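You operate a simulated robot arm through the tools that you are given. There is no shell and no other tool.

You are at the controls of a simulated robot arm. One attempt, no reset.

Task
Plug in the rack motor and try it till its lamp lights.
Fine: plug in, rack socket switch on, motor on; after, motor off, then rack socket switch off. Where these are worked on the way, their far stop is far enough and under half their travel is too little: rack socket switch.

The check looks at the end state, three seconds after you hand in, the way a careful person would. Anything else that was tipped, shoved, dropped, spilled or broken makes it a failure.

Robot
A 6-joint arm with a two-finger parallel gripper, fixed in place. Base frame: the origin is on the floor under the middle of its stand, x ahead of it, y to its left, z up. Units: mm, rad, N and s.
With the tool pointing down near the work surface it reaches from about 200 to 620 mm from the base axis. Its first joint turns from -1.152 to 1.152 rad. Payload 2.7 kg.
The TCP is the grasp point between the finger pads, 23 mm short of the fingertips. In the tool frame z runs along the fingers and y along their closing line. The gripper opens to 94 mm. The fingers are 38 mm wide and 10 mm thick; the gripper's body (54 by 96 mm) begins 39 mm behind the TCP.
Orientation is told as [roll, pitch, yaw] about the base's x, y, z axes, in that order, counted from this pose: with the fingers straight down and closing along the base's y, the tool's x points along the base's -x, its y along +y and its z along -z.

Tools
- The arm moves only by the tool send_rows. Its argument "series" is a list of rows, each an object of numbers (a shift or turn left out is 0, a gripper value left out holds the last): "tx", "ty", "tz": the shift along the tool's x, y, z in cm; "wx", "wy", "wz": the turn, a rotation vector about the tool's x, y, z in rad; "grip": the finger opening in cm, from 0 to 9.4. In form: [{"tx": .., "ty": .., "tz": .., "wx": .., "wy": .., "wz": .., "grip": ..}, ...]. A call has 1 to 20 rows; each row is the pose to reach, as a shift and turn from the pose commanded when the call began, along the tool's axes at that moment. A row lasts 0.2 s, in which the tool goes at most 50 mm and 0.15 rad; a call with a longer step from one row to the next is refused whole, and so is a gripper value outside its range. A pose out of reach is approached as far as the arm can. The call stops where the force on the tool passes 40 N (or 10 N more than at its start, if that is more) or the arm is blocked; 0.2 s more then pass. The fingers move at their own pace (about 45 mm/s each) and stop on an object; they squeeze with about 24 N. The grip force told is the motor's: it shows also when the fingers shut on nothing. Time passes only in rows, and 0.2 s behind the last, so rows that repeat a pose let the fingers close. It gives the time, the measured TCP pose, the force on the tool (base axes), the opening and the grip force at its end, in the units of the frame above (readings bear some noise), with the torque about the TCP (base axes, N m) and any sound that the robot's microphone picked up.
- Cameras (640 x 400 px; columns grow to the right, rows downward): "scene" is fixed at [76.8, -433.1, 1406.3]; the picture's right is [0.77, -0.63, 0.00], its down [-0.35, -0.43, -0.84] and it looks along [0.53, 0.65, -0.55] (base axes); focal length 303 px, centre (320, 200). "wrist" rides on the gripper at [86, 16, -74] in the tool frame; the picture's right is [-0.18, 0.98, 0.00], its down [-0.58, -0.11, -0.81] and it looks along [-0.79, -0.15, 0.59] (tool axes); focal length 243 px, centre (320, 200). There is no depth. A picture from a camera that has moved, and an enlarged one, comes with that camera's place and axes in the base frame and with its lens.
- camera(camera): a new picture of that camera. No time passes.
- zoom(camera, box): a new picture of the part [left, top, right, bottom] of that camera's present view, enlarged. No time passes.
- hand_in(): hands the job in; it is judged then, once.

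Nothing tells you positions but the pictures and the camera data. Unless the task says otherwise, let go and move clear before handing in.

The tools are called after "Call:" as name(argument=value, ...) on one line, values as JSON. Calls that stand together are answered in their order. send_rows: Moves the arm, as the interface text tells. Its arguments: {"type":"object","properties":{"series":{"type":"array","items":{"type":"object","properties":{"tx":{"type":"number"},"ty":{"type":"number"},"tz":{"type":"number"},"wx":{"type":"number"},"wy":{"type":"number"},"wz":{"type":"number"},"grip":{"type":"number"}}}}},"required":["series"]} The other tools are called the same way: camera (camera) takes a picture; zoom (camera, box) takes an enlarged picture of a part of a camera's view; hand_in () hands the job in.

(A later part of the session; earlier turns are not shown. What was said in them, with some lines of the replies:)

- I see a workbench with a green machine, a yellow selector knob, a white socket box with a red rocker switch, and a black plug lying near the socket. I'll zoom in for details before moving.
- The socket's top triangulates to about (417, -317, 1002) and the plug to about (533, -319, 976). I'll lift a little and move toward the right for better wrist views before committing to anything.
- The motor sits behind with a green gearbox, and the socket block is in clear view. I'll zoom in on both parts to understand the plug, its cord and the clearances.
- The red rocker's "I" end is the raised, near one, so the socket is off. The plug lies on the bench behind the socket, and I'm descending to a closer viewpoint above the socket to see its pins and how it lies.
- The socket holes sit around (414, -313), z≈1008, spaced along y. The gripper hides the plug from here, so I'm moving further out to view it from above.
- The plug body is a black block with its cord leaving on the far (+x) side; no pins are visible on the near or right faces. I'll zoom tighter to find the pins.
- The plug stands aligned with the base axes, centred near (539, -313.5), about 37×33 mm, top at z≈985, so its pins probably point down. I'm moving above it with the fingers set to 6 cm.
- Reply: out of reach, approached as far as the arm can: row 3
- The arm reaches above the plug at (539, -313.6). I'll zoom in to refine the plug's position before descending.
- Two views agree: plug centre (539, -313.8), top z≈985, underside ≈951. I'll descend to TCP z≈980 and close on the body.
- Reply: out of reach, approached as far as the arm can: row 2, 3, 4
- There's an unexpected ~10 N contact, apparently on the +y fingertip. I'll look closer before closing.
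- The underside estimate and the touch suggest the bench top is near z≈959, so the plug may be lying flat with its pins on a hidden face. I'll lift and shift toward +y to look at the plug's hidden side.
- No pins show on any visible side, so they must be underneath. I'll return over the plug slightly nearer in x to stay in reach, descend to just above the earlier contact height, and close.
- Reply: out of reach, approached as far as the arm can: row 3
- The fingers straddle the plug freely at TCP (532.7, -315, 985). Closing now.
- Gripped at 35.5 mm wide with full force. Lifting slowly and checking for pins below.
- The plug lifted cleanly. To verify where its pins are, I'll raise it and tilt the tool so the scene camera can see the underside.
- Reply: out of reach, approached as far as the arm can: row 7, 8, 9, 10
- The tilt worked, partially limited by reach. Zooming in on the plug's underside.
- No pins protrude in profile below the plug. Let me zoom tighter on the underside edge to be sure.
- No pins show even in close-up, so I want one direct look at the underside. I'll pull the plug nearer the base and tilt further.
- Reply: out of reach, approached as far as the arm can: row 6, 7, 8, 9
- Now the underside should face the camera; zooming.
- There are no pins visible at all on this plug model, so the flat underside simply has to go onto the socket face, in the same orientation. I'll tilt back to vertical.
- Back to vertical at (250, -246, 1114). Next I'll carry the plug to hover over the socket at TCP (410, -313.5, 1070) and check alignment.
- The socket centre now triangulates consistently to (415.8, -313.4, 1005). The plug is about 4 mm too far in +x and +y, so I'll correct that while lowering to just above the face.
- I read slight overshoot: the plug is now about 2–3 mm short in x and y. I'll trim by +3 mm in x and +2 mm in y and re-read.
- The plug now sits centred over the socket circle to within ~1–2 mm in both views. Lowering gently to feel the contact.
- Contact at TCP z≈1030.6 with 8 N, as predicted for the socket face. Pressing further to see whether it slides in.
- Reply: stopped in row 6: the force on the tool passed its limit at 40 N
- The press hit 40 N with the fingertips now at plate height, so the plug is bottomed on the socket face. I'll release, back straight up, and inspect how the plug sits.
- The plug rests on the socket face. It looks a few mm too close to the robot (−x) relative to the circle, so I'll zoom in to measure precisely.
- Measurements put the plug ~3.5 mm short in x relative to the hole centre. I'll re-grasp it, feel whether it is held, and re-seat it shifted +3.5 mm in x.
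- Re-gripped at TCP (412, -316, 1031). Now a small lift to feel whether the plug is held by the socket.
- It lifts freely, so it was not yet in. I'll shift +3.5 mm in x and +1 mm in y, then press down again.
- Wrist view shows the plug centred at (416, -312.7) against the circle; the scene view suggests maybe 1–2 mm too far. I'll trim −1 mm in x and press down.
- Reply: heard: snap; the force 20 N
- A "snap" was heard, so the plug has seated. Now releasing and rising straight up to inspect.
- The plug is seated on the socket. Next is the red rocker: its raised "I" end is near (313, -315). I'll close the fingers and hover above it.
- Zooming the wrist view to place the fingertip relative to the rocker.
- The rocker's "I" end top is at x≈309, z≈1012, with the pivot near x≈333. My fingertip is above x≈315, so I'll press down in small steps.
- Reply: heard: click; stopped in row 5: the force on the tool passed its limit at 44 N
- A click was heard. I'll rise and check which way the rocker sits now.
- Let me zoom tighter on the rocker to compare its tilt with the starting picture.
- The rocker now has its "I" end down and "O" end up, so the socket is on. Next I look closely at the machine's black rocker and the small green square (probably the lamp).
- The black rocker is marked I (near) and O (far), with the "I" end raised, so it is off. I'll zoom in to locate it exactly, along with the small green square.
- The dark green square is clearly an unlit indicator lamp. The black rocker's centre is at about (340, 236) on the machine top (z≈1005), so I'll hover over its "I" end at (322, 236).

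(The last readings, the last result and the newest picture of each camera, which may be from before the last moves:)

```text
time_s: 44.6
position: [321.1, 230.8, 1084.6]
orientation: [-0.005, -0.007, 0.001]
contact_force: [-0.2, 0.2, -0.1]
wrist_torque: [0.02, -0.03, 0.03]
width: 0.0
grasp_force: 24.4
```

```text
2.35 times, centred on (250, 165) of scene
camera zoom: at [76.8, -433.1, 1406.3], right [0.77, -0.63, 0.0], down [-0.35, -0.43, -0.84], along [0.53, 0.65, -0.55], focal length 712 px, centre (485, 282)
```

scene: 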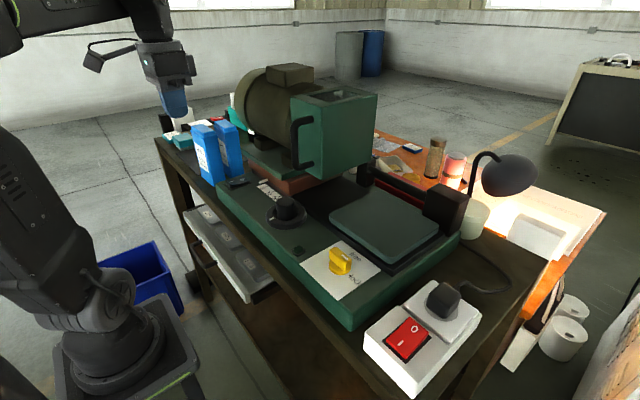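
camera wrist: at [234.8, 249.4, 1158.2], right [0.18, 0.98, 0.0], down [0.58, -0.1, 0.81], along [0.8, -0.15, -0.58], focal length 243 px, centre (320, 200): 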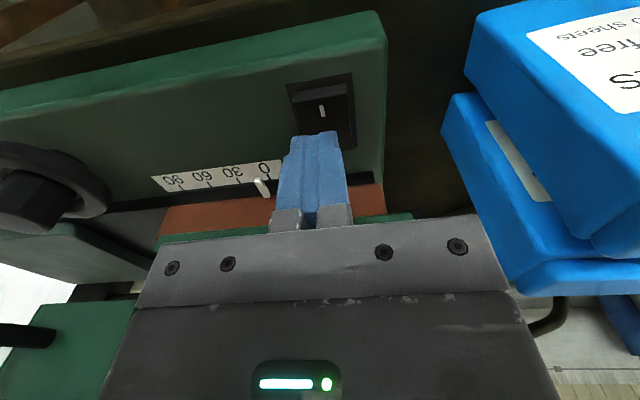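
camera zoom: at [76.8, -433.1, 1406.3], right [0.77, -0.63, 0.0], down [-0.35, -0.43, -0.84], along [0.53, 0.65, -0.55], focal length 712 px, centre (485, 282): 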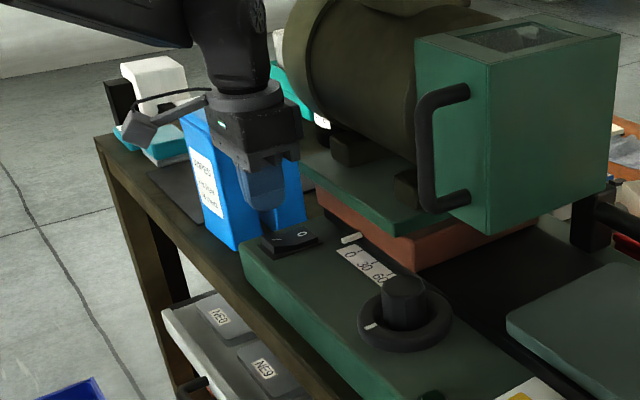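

The bezel centre refines to about (341, 234), with the "I" end's top near z≈1018. I'll press down at x≈321 in fine steps.

Call:
send_rows(series=[{"tz": 1.5, "ty": 0.2}, {"tz": 3, "ty": 0.2}, {"tz": 3.8, "ty": 0.2}, {"tz": 4.0, "ty": 0.2}, {"tz": 4.15, "ty": 0.2}, {"tz": 4.3, "ty": 0.2}, {"tz": 4.45, "ty": 0.2}, {"tz": 4.6, "ty": 0.2}, {"tz": 4.75, "ty": 0.2}, {"tz": 4.9, "ty": 0.2}, {"tz": 5.05, "ty": 0.2}, {"tz": 5.2, "ty": 0.2}, {"tz": 5.35, "ty": 0.2}])

Call:
camera(camera="scene")

Call:
zoom(camera="scene", box=[210, 170, 350, 280])

Call:
zoom(camera="wrist", box=[220, 0, 460, 220])

```text
time_s: 46.3
position: [323.8, 233.5, 1043.9]
orientation: [-0.001, -0.012, 0.0]
contact_force: [-2.5, -2.7, 2.6]
wrist_torque: [0.0, 0.04, -0.02]
width: 0.2
grasp_force: 23.9
heard: click
stopped in row 8: the force on the tool passed its limit at 44 N (the readings are from after the stop); the commanded pose is now the measured one
```

```text
taken
```

scene: 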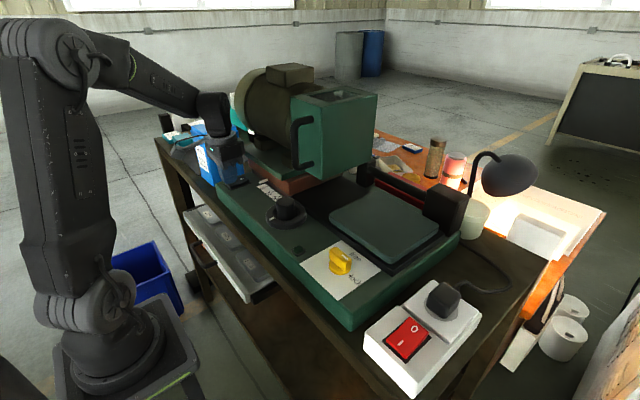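

```text
3.64 times, centred on (280, 225) of scene
camera zoom: at [76.7, -433.1, 1406.3], right [0.77, -0.63, 0.0], down [-0.35, -0.43, -0.84], along [0.53, 0.65, -0.55], focal length 1100 px, centre (466, 109)
```

zoom: 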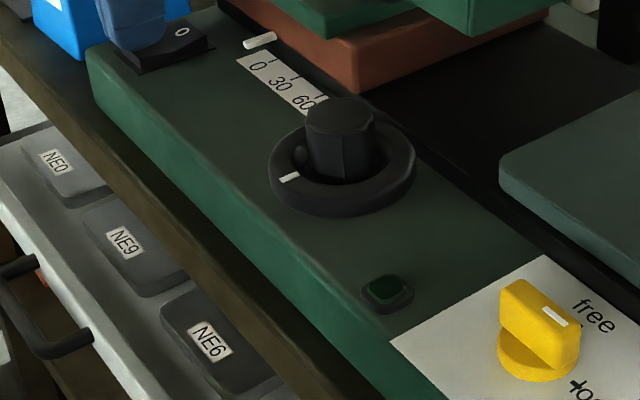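

```text
1.82 times, centred on (340, 110) of wrist
camera zoom: at [235.2, 251.8, 1116.9], right [0.18, 0.98, 0.0], down [0.57, -0.11, 0.81], along [0.8, -0.15, -0.58], focal length 441 px, centre (284, 364)
```

zoom: 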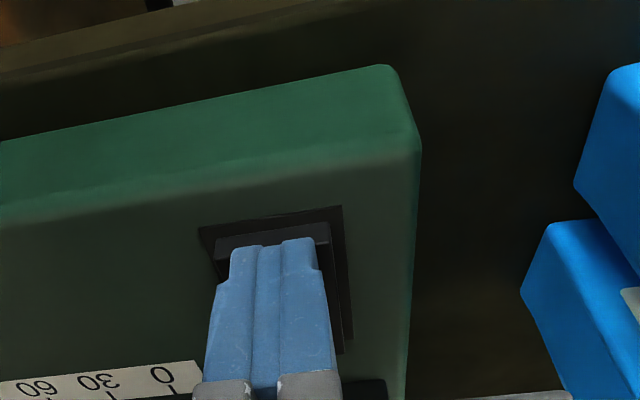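

A click was heard, but the lamp is not lit yet. I'll lift off the rocker and watch.

Call:
send_rows(series=[{"tz": -1}, {"tz": -3}, {"tz": -6}, {"tz": -8, "tx": 2}, {"tz": -10, "tx": 5}, {"tz": -10, "tx": 5}])

Call:
zoom(camera="scene", box=[210, 150, 370, 280])

Call:
zoom(camera="scene", box=[220, 165, 270, 205])

Call:
zoom(camera="wrist", box=[220, 0, 460, 220])

Call:
camera(camera="wrist")

```text
time_s: 47.7
position: [270.3, 235.2, 1144.7]
orientation: [-0.002, -0.01, 0.001]
contact_force: [0.2, -0.2, 0.1]
wrist_torque: [0.04, 0.01, 0.04]
width: 0.0
grasp_force: 24.4
```

```text
3.08 times, centred on (290, 215) of scene
camera zoom: at [76.8, -433.1, 1406.3], right [0.77, -0.63, 0.0], down [-0.35, -0.43, -0.84], along [0.53, 0.65, -0.55], focal length 931 px, centre (412, 154)
```

zoom: 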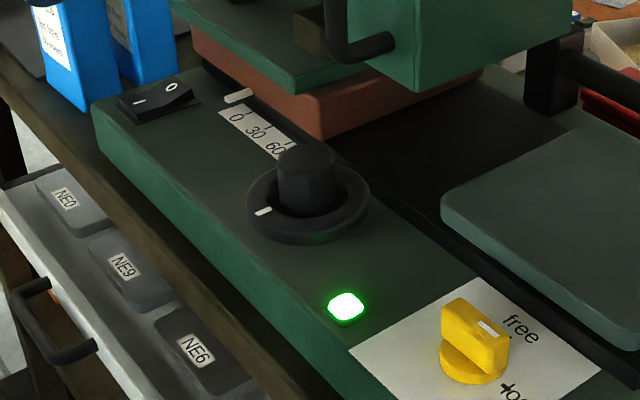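

```text
10.00 times, centred on (245, 185) of scene
camera zoom: at [76.8, -433.1, 1406.3], right [0.77, -0.63, 0.0], down [-0.35, -0.43, -0.84], along [0.53, 0.65, -0.55], focal length 3026 px, centre (1070, 350)
```

zoom: 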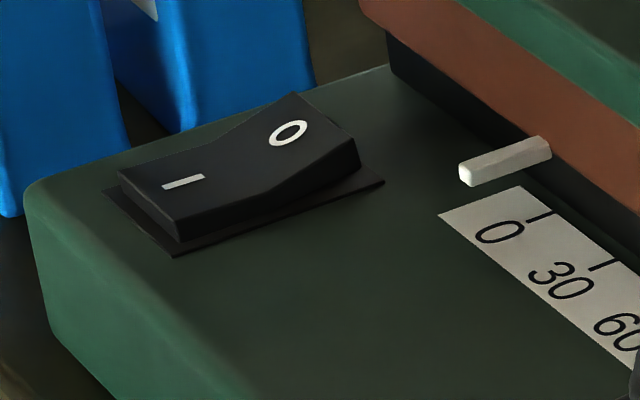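

```text
1.82 times, centred on (340, 110) of wrist
camera zoom: at [183.8, 252.9, 1217.6], right [0.18, 0.98, 0.0], down [0.57, -0.11, 0.81], along [0.8, -0.15, -0.58], focal length 441 px, centre (284, 364)
```

zoom: 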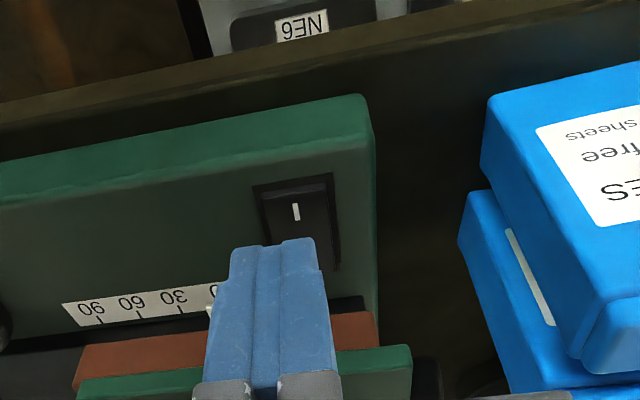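

```text
taken
camera wrist: at [183.8, 252.9, 1217.6], right [0.18, 0.98, 0.0], down [0.57, -0.11, 0.81], along [0.8, -0.15, -0.58], focal length 243 px, centre (320, 200)
```

wrist: 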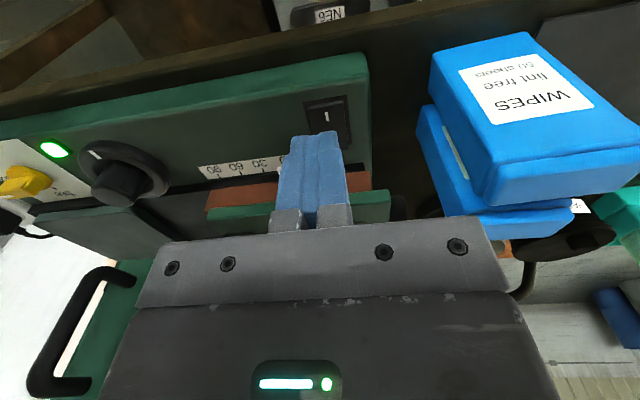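

The green lamp is lit: the motor works. Now the motor goes off by pressing the "O" end at about (360, 234). To keep the gripper clear of the motor carriage behind it, I'll lean the tool back about 0.35 rad.

Call:
send_rows(series=[{"wy": -0.12}, {"wy": -0.24, "tx": -2}, {"wy": -0.35, "tx": -4, "tz": 1}, {"wy": -0.35, "tx": -6, "tz": 3}, {"wy": -0.35, "tx": -8, "tz": 5}, {"wy": -0.35, "tx": -8.2, "ty": -0.1, "tz": 6}, {"wy": -0.35, "tx": -8.2, "ty": -0.1, "tz": 6}])

Call:
camera(camera="wrist")

Call:
zoom(camera="wrist", box=[220, 0, 460, 220])

Call:
zoom(camera="scene", box=[190, 90, 350, 250])

```text
time_s: 49.3
position: [354.7, 232.8, 1082.8]
orientation: [-0.005, -0.362, 0.001]
contact_force: [-0.2, 0.4, 0.0]
wrist_torque: [-0.02, 0.0, 0.01]
width: 0.0
grasp_force: 24.2
```

```text
taken
camera wrist: at [247.8, 250.0, 1121.2], right [0.17, 0.98, 0.06], down [0.26, -0.11, 0.96], along [0.95, -0.15, -0.27], focal length 243 px, centre (320, 200)
```

wrist: 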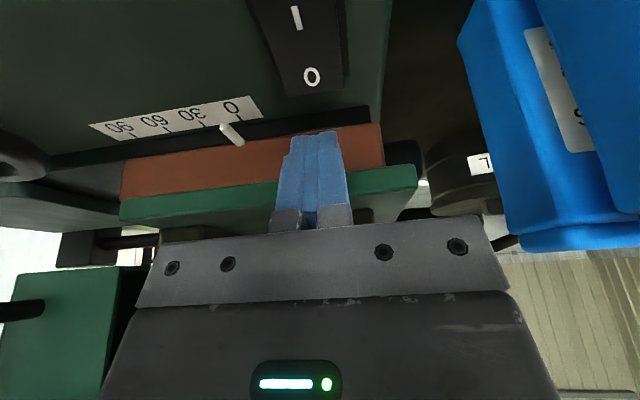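

```text
1.82 times, centred on (340, 110) of wrist
camera zoom: at [247.8, 250.0, 1121.2], right [0.17, 0.98, 0.06], down [0.26, -0.11, 0.96], along [0.95, -0.15, -0.27], focal length 441 px, centre (284, 364)
```

zoom: 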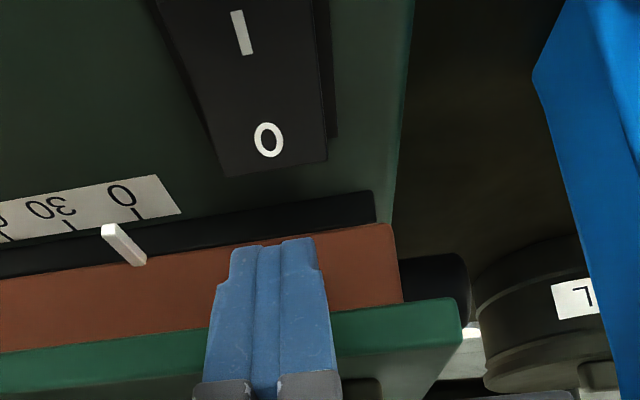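

```text
2.50 times, centred on (270, 170) of scene
camera zoom: at [76.8, -433.1, 1406.3], right [0.77, -0.63, 0.0], down [-0.35, -0.43, -0.84], along [0.53, 0.65, -0.55], focal length 756 px, centre (445, 275)
```

zoom: 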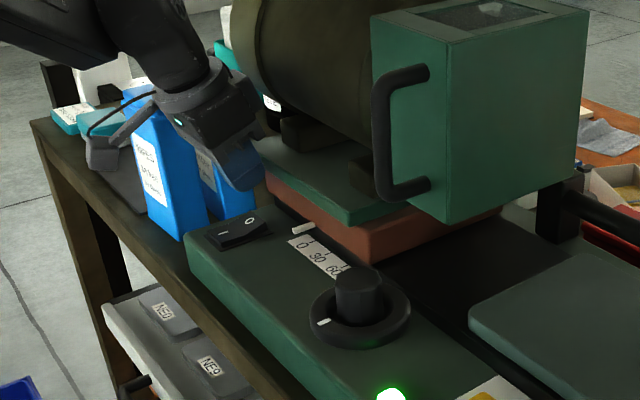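

The raised "O" end is at x≈355–371, y≈233, z≈1018, with clear space before the carriage at x≈407. I'll shift 5 mm outward and press straight down in fine steps.

Call:
send_rows(series=[{"tx": 0.058, "tz": 1.584}, {"tx": 0.586, "tz": 2.988}, {"tx": 0.797, "tz": 3.55}, {"tx": 0.868, "tz": 3.737}, {"tx": 0.938, "tz": 3.924}, {"tx": 1.008, "tz": 4.111}, {"tx": 1.079, "tz": 4.298}, {"tx": 1.149, "tz": 4.486}, {"tx": 1.22, "tz": 4.673}, {"tx": 1.29, "tz": 4.86}, {"tx": 1.36, "tz": 5.047}, {"tx": 1.431, "tz": 5.234}, {"tx": 1.501, "tz": 5.422}])

Call:
zoom(camera="scene", box=[190, 150, 350, 280])

Call:
zoom(camera="wrist", box=[220, 0, 460, 220])

```text
time_s: 50.6
position: [360.2, 234.8, 1048.3]
orientation: [0.002, -0.371, 0.001]
contact_force: [-0.1, -0.5, 2.5]
wrist_torque: [-0.02, 0.05, 0.0]
width: 0.0
grasp_force: 24.3
heard: click
stopped in row 6: the force on the tool passed its limit at 46 N (the readings are from after the stop); the commanded pose is now the measured one
```

```text
3.08 times, centred on (270, 215) of scene
camera zoom: at [76.8, -433.1, 1406.3], right [0.77, -0.63, 0.0], down [-0.35, -0.43, -0.84], along [0.53, 0.65, -0.55], focal length 931 px, centre (474, 154)
```

zoom: 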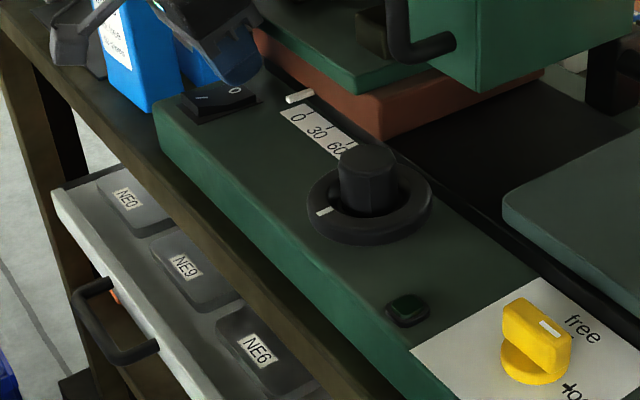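

```text
1.82 times, centred on (340, 110) of wrist
camera zoom: at [252.3, 251.6, 1085.9], right [0.17, 0.98, 0.07], down [0.25, -0.11, 0.96], along [0.95, -0.15, -0.26], focal length 441 px, centre (284, 364)
```

zoom: 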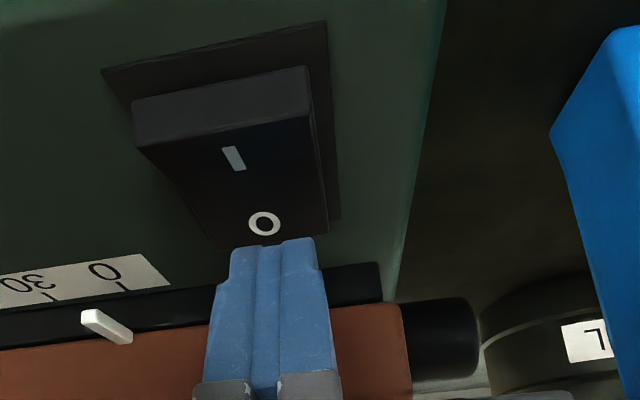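

Click, the lamp is out and the "I" end is raised: the motor is off. Now I retract and straighten, then travel back to the red socket switch.

Call:
send_rows(series=[{"tx": -0.72, "tz": -1.86}, {"tx": -1.81, "tz": -4.66}, {"tx": -2.9, "tz": -7.46}, {"tx": -0.82, "tz": -10.41}, {"tx": 2.18, "tz": -13.7, "wy": 0.12}, {"tx": 4.25, "tz": -16.67, "wy": 0.25}, {"tx": 4.25, "tz": -16.67, "wy": 0.37}, {"tx": 4.25, "tz": -16.67, "wy": 0.37}])

Call:
camera(camera="scene")

Call:
zoom(camera="scene", box=[220, 165, 270, 205])

```text
time_s: 52.4
position: [258.5, 234.6, 1187.2]
orientation: [0.0, 0.002, 0.003]
contact_force: [0.1, 0.1, 0.3]
wrist_torque: [-0.01, -0.02, 0.02]
width: 0.0
grasp_force: 23.6
```

```text
taken
```

scene: 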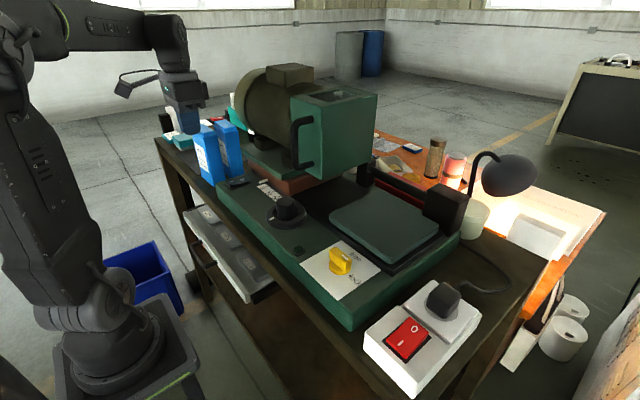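

```text
10.00 times, centred on (245, 185) of scene
camera zoom: at [76.8, -433.1, 1406.3], right [0.77, -0.63, 0.0], down [-0.35, -0.43, -0.84], along [0.53, 0.65, -0.55], focal length 3026 px, centre (1070, 350)
```

zoom: 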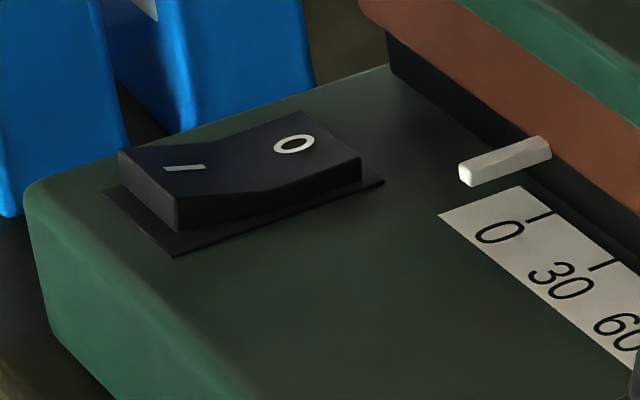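

The motor switch is back to its starting (off) position and the lamp is dark. Travelling back over to the red switch.

Call:
send_rows(series=[{"tx": 1, "ty": -3, "tz": -1}, {"tx": 2, "ty": -7.5, "tz": -2}, {"tx": 2, "ty": -12, "tz": -3}, {"tx": 2, "ty": -16.5, "tz": -3}, {"tx": 2, "ty": -21, "tz": -3}, {"tx": 2, "ty": -25.5, "tz": -3}, {"tx": 2, "ty": -30, "tz": -3}, {"tx": 2, "ty": -34.5, "tz": -3}, {"tx": 2, "ty": -39, "tz": -3}, {"tx": 2, "ty": -43.5, "tz": -3}, {"tx": 2, "ty": -48, "tz": -3}, {"tx": 1, "ty": -52, "tz": -2}, {"tx": -1, "ty": -54.8, "tz": 0}, {"tx": -4, "ty": -54.8, "tz": 3}, {"tx": -7, "ty": -54.8, "tz": 6}, {"tx": -9.2, "ty": -54.8, "tz": 9}, {"tx": -9.2, "ty": -54.8, "tz": 11}, {"tx": -9.2, "ty": -54.8, "tz": 11}])

Call:
zoom(camera="wrist", box=[220, 20, 420, 240])

Call:
zoom(camera="scene", box=[350, 250, 490, 400])

```text
time_s: 56.2
position: [354.1, -314.7, 1079.2]
orientation: [0.0, -0.001, 0.003]
contact_force: [0.6, 0.5, -0.5]
wrist_torque: [0.05, -0.02, -0.02]
width: 0.0
grasp_force: 23.9
```

```text
1.82 times, centred on (320, 130) of wrist
camera zoom: at [267.9, -297.1, 1153.5], right [0.18, 0.98, 0.0], down [0.58, -0.11, 0.81], along [0.79, -0.15, -0.59], focal length 441 px, centre (320, 327)
```

zoom: 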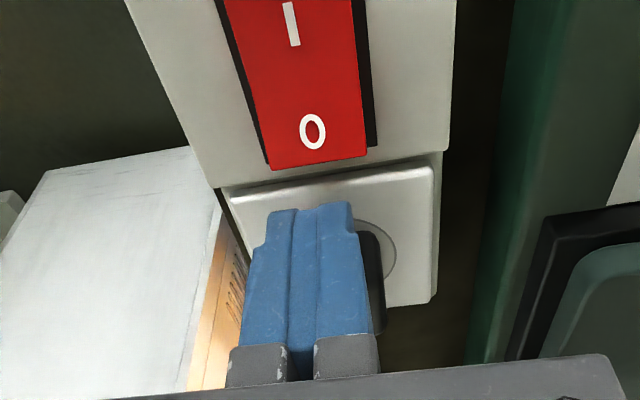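

```text
2.67 times, centred on (420, 325) of scene
camera zoom: at [76.8, -433.1, 1406.3], right [0.77, -0.63, 0.0], down [-0.35, -0.43, -0.84], along [0.53, 0.65, -0.55], focal length 807 px, centre (53, -133)
```

zoom: 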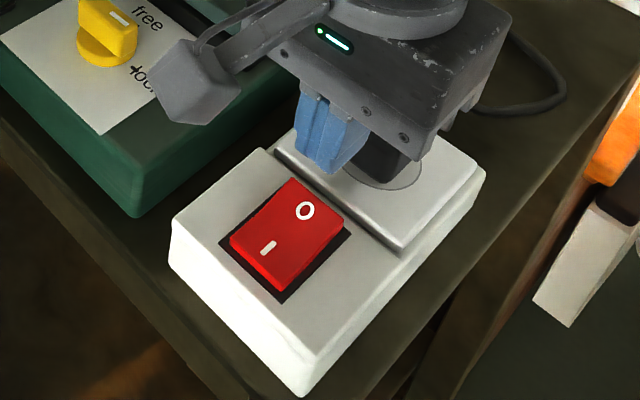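

The "O" end (x≈340–358) is right below the fingertip. Pressing down in fine steps at x≈351.

Call:
send_rows(series=[{"tx": 0.25, "tz": 1.5}, {"tx": 0.25, "tz": 2.8}, {"tx": 0.25, "tz": 3.4}, {"tx": 0.25, "tz": 3.55}, {"tx": 0.25, "tz": 3.7}, {"tx": 0.25, "tz": 3.85}, {"tx": 0.25, "tz": 4.0}, {"tx": 0.25, "tz": 4.15}, {"tx": 0.25, "tz": 4.3}, {"tx": 0.25, "tz": 4.45}, {"tx": 0.25, "tz": 4.6}, {"tx": 0.25, "tz": 4.75}, {"tx": 0.25, "tz": 4.9}, {"tx": 0.25, "tz": 5.05}, {"tx": 0.25, "tz": 5.2}])

Call:
zoom(camera="wrist", box=[220, 20, 420, 240])

Call:
zoom(camera="scene", box=[350, 250, 490, 400])

```text
time_s: 58.3
position: [350.4, -314.2, 1038.2]
orientation: [-0.006, -0.002, 0.004]
contact_force: [-0.5, 0.9, 1.7]
wrist_torque: [0.04, 0.02, 0.0]
width: 0.1
grasp_force: 24.2
heard: click
stopped in row 10: the force on the tool passed its limit at 43 N (the readings are from after the stop); the commanded pose is now the measured one
```

```text
1.82 times, centred on (320, 130) of wrist
camera zoom: at [264.2, -295.8, 1112.6], right [0.18, 0.98, 0.0], down [0.58, -0.1, 0.81], along [0.8, -0.15, -0.59], focal length 441 px, centre (320, 327)
```

zoom: 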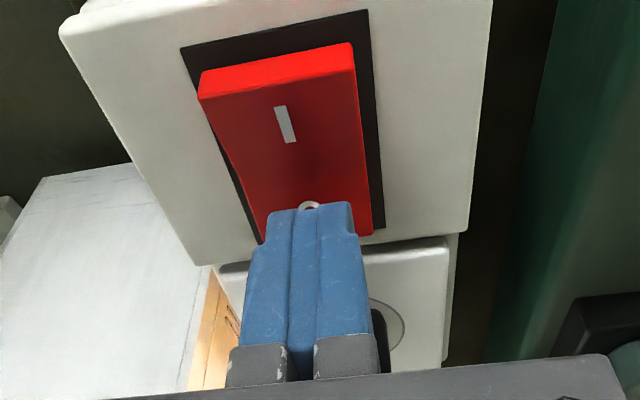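

```text
2.67 times, centred on (420, 325) of scene
camera zoom: at [76.8, -433.0, 1406.3], right [0.77, -0.63, 0.0], down [-0.35, -0.43, -0.84], along [0.53, 0.65, -0.55], focal length 807 px, centre (53, -133)
```

zoom: 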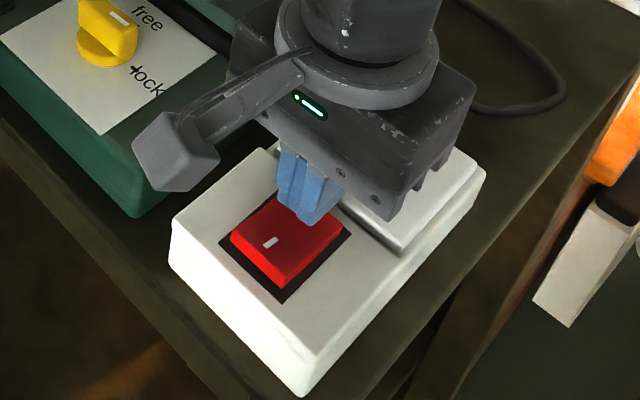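

Click — the "O" end went down and the "I" end is up again. I'll rise straight up, move clear toward the base, and verify everything.

Call:
send_rows(series=[{"tz": -1}, {"tz": -3}, {"tz": -7}, {"tz": -11}, {"tz": -15, "tx": 2}, {"tz": -19, "tx": 5}, {"tz": -21, "tx": 8, "ty": 4}, {"tz": -21, "tx": 9, "ty": 8}, {"tz": -21, "tx": 9, "ty": 12}, {"tz": -21, "tx": 9, "ty": 16}, {"tz": -21, "tx": 9, "ty": 20}, {"tz": -21, "tx": 9, "ty": 24}, {"tz": -21, "tx": 9, "ty": 28}, {"tz": -21, "tx": 9, "ty": 32}, {"tz": -21, "tx": 9, "ty": 32, "grip": 4}, {"tz": -21, "tx": 9, "ty": 32}])

Call:
camera(camera="scene")

Call:
zoom(camera="scene", box=[350, 250, 510, 400])

Call:
zoom(camera="scene", box=[420, 275, 470, 325])

Call:
camera(camera="wrist")

```text
refused: row 7 steps farther than a row can; nothing moved
```

```text
taken
```

scene: 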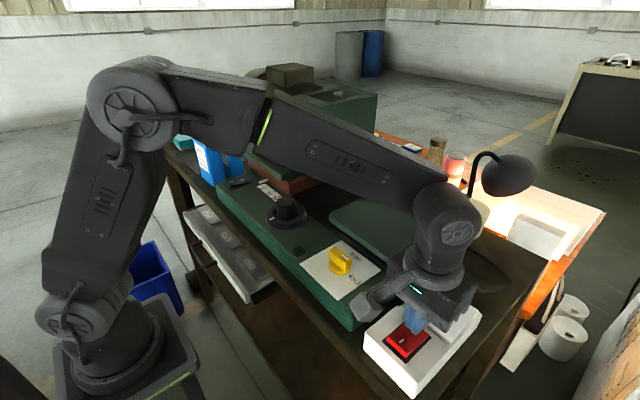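

```text
2.67 times, centred on (430, 325) of scene
camera zoom: at [76.8, -433.0, 1406.3], right [0.77, -0.63, 0.0], down [-0.35, -0.43, -0.84], along [0.53, 0.65, -0.55], focal length 807 px, centre (27, -133)
```

zoom: 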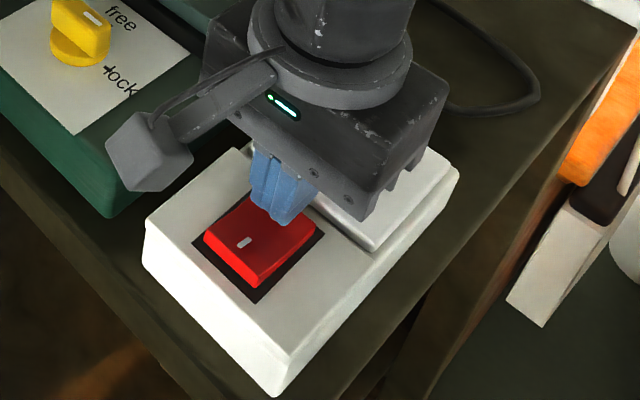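

```text
8.00 times, centred on (445, 300) of scene
camera zoom: at [76.8, -433.0, 1406.3], right [0.77, -0.63, 0.0], down [-0.35, -0.43, -0.84], along [0.53, 0.65, -0.55], focal length 2420 px, centre (-680, -600)
```

zoom: 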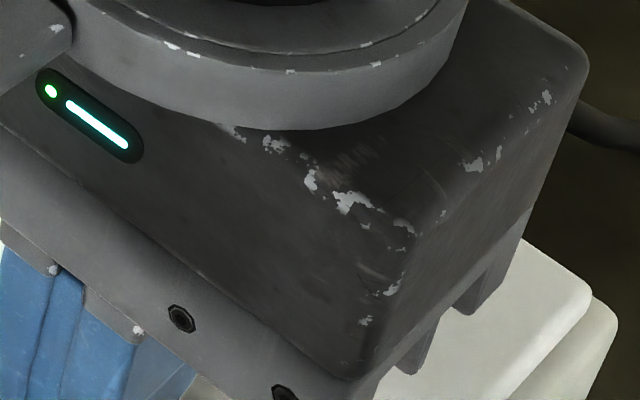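

```text
taken
camera wrist: at [264.2, -295.8, 1112.6], right [0.18, 0.98, 0.0], down [0.58, -0.1, 0.81], along [0.8, -0.15, -0.59], focal length 243 px, centre (320, 200)
```

wrist: 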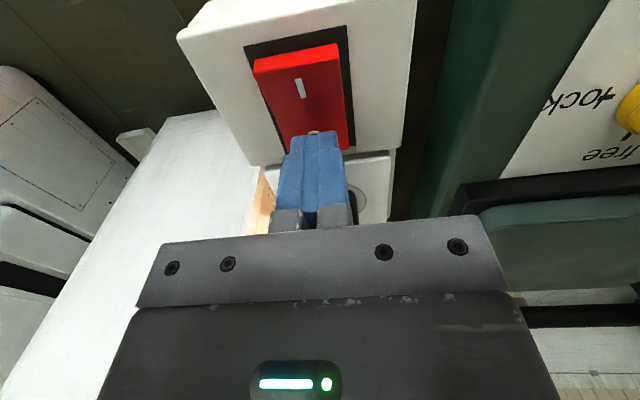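

The move was refused for one step being too long, so nothing moved. I'll resend it with shorter steps.

Call:
send_rows(series=[{"tz": -1}, {"tz": -3}, {"tz": -6.5}, {"tz": -10}, {"tz": -13.5, "tx": 1.5}, {"tz": -17, "tx": 4}, {"tz": -19, "tx": 7, "ty": 2}, {"tz": -19, "tx": 9, "ty": 6}, {"tz": -19, "tx": 9, "ty": 10}, {"tz": -19, "tx": 9, "ty": 14}, {"tz": -19, "tx": 9, "ty": 18}, {"tz": -19, "tx": 9, "ty": 22}, {"tz": -19, "tx": 9, "ty": 26}, {"tz": -19, "tx": 9, "ty": 30}, {"tz": -19, "tx": 9, "ty": 34}, {"tz": -19, "tx": 9, "ty": 34}])

Call:
camera(camera="scene")

Call:
zoom(camera="scene", box=[350, 250, 510, 400])

Call:
zoom(camera="scene", box=[420, 275, 470, 325])

Call:
zoom(camera="scene", box=[385, 305, 440, 365])

```text
time_s: 61.7
position: [258.5, 27.8, 1227.0]
orientation: [-0.006, -0.003, 0.001]
contact_force: [-0.2, -0.1, -0.9]
wrist_torque: [-0.02, 0.01, 0.01]
width: 0.0
grasp_force: 24.2
```

```text
taken
```

scene: 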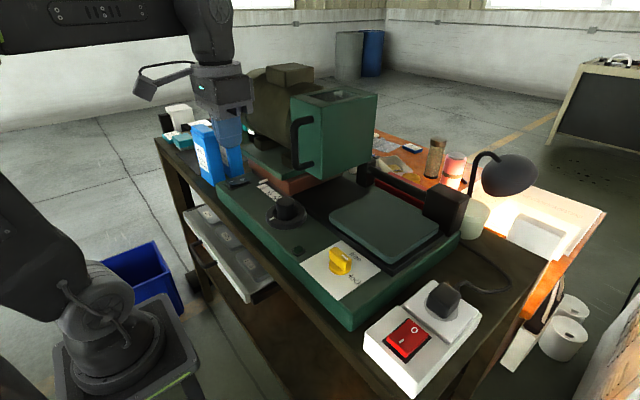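

```text
2.67 times, centred on (430, 325) of scene
camera zoom: at [76.8, -433.1, 1406.3], right [0.77, -0.63, 0.0], down [-0.35, -0.43, -0.84], along [0.53, 0.65, -0.55], focal length 807 px, centre (27, -133)
```

zoom: 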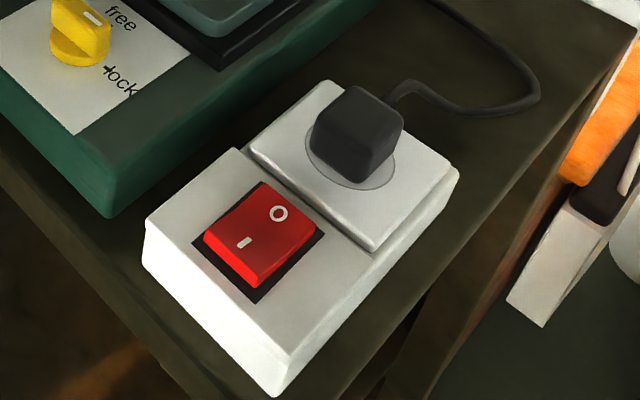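

```text
8.00 times, centred on (445, 300) of scene
camera zoom: at [76.8, -433.1, 1406.3], right [0.77, -0.63, 0.0], down [-0.35, -0.43, -0.84], along [0.53, 0.65, -0.55], focal length 2420 px, centre (-680, -600)
```

zoom: 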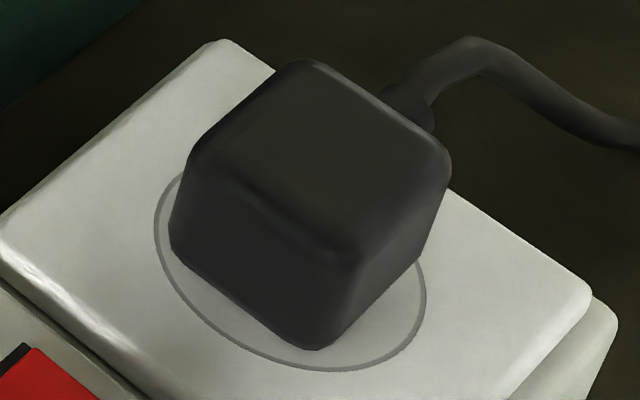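

```text
6.67 times, centred on (412, 335) of scene
camera zoom: at [76.8, -433.1, 1406.3], right [0.77, -0.63, 0.0], down [-0.35, -0.43, -0.84], along [0.53, 0.65, -0.55], focal length 2017 px, centre (-297, -700)
```

zoom: 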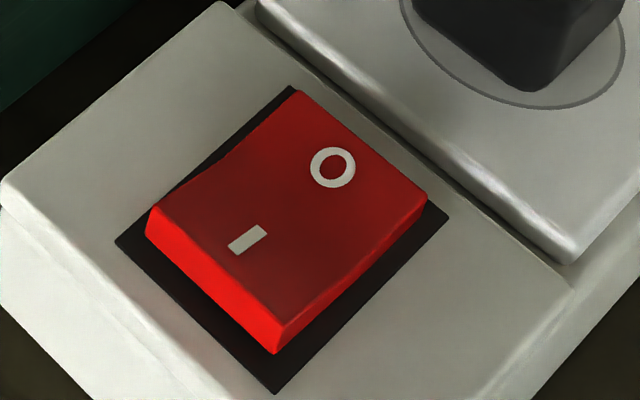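

The plug is seated in the socket, the red switch is back to off ("I" end raised, "O" down), and the motor switch is off with the lamp dark after having lit. Nothing else on the bench has moved and the arm is clear, so I'm handing in.

Call:
hand_in()

```text
The job is handed in.
```

I plugged in the rack motor and ran it. Its green lamp lit, and I've handed the job in.

- **Plug:** my first try at seating it was about 4 mm off and it lifted out freely. I shifted it and pressed again until it snapped in. It is still plugged in.
- **On:** I switched the rack socket on at the red switch, then the motor on at the black switch. Each clicked, and the lamp lit within about a second and a half.
- **Off:** I switched the motor off first and the lamp went out, then the rack socket switch off. Both clicked back to their starting positions.

I left everything else on the bench alone, including the yellow lock/free knob, and it looked undisturbed in the last picture. The arm is lifted clear.
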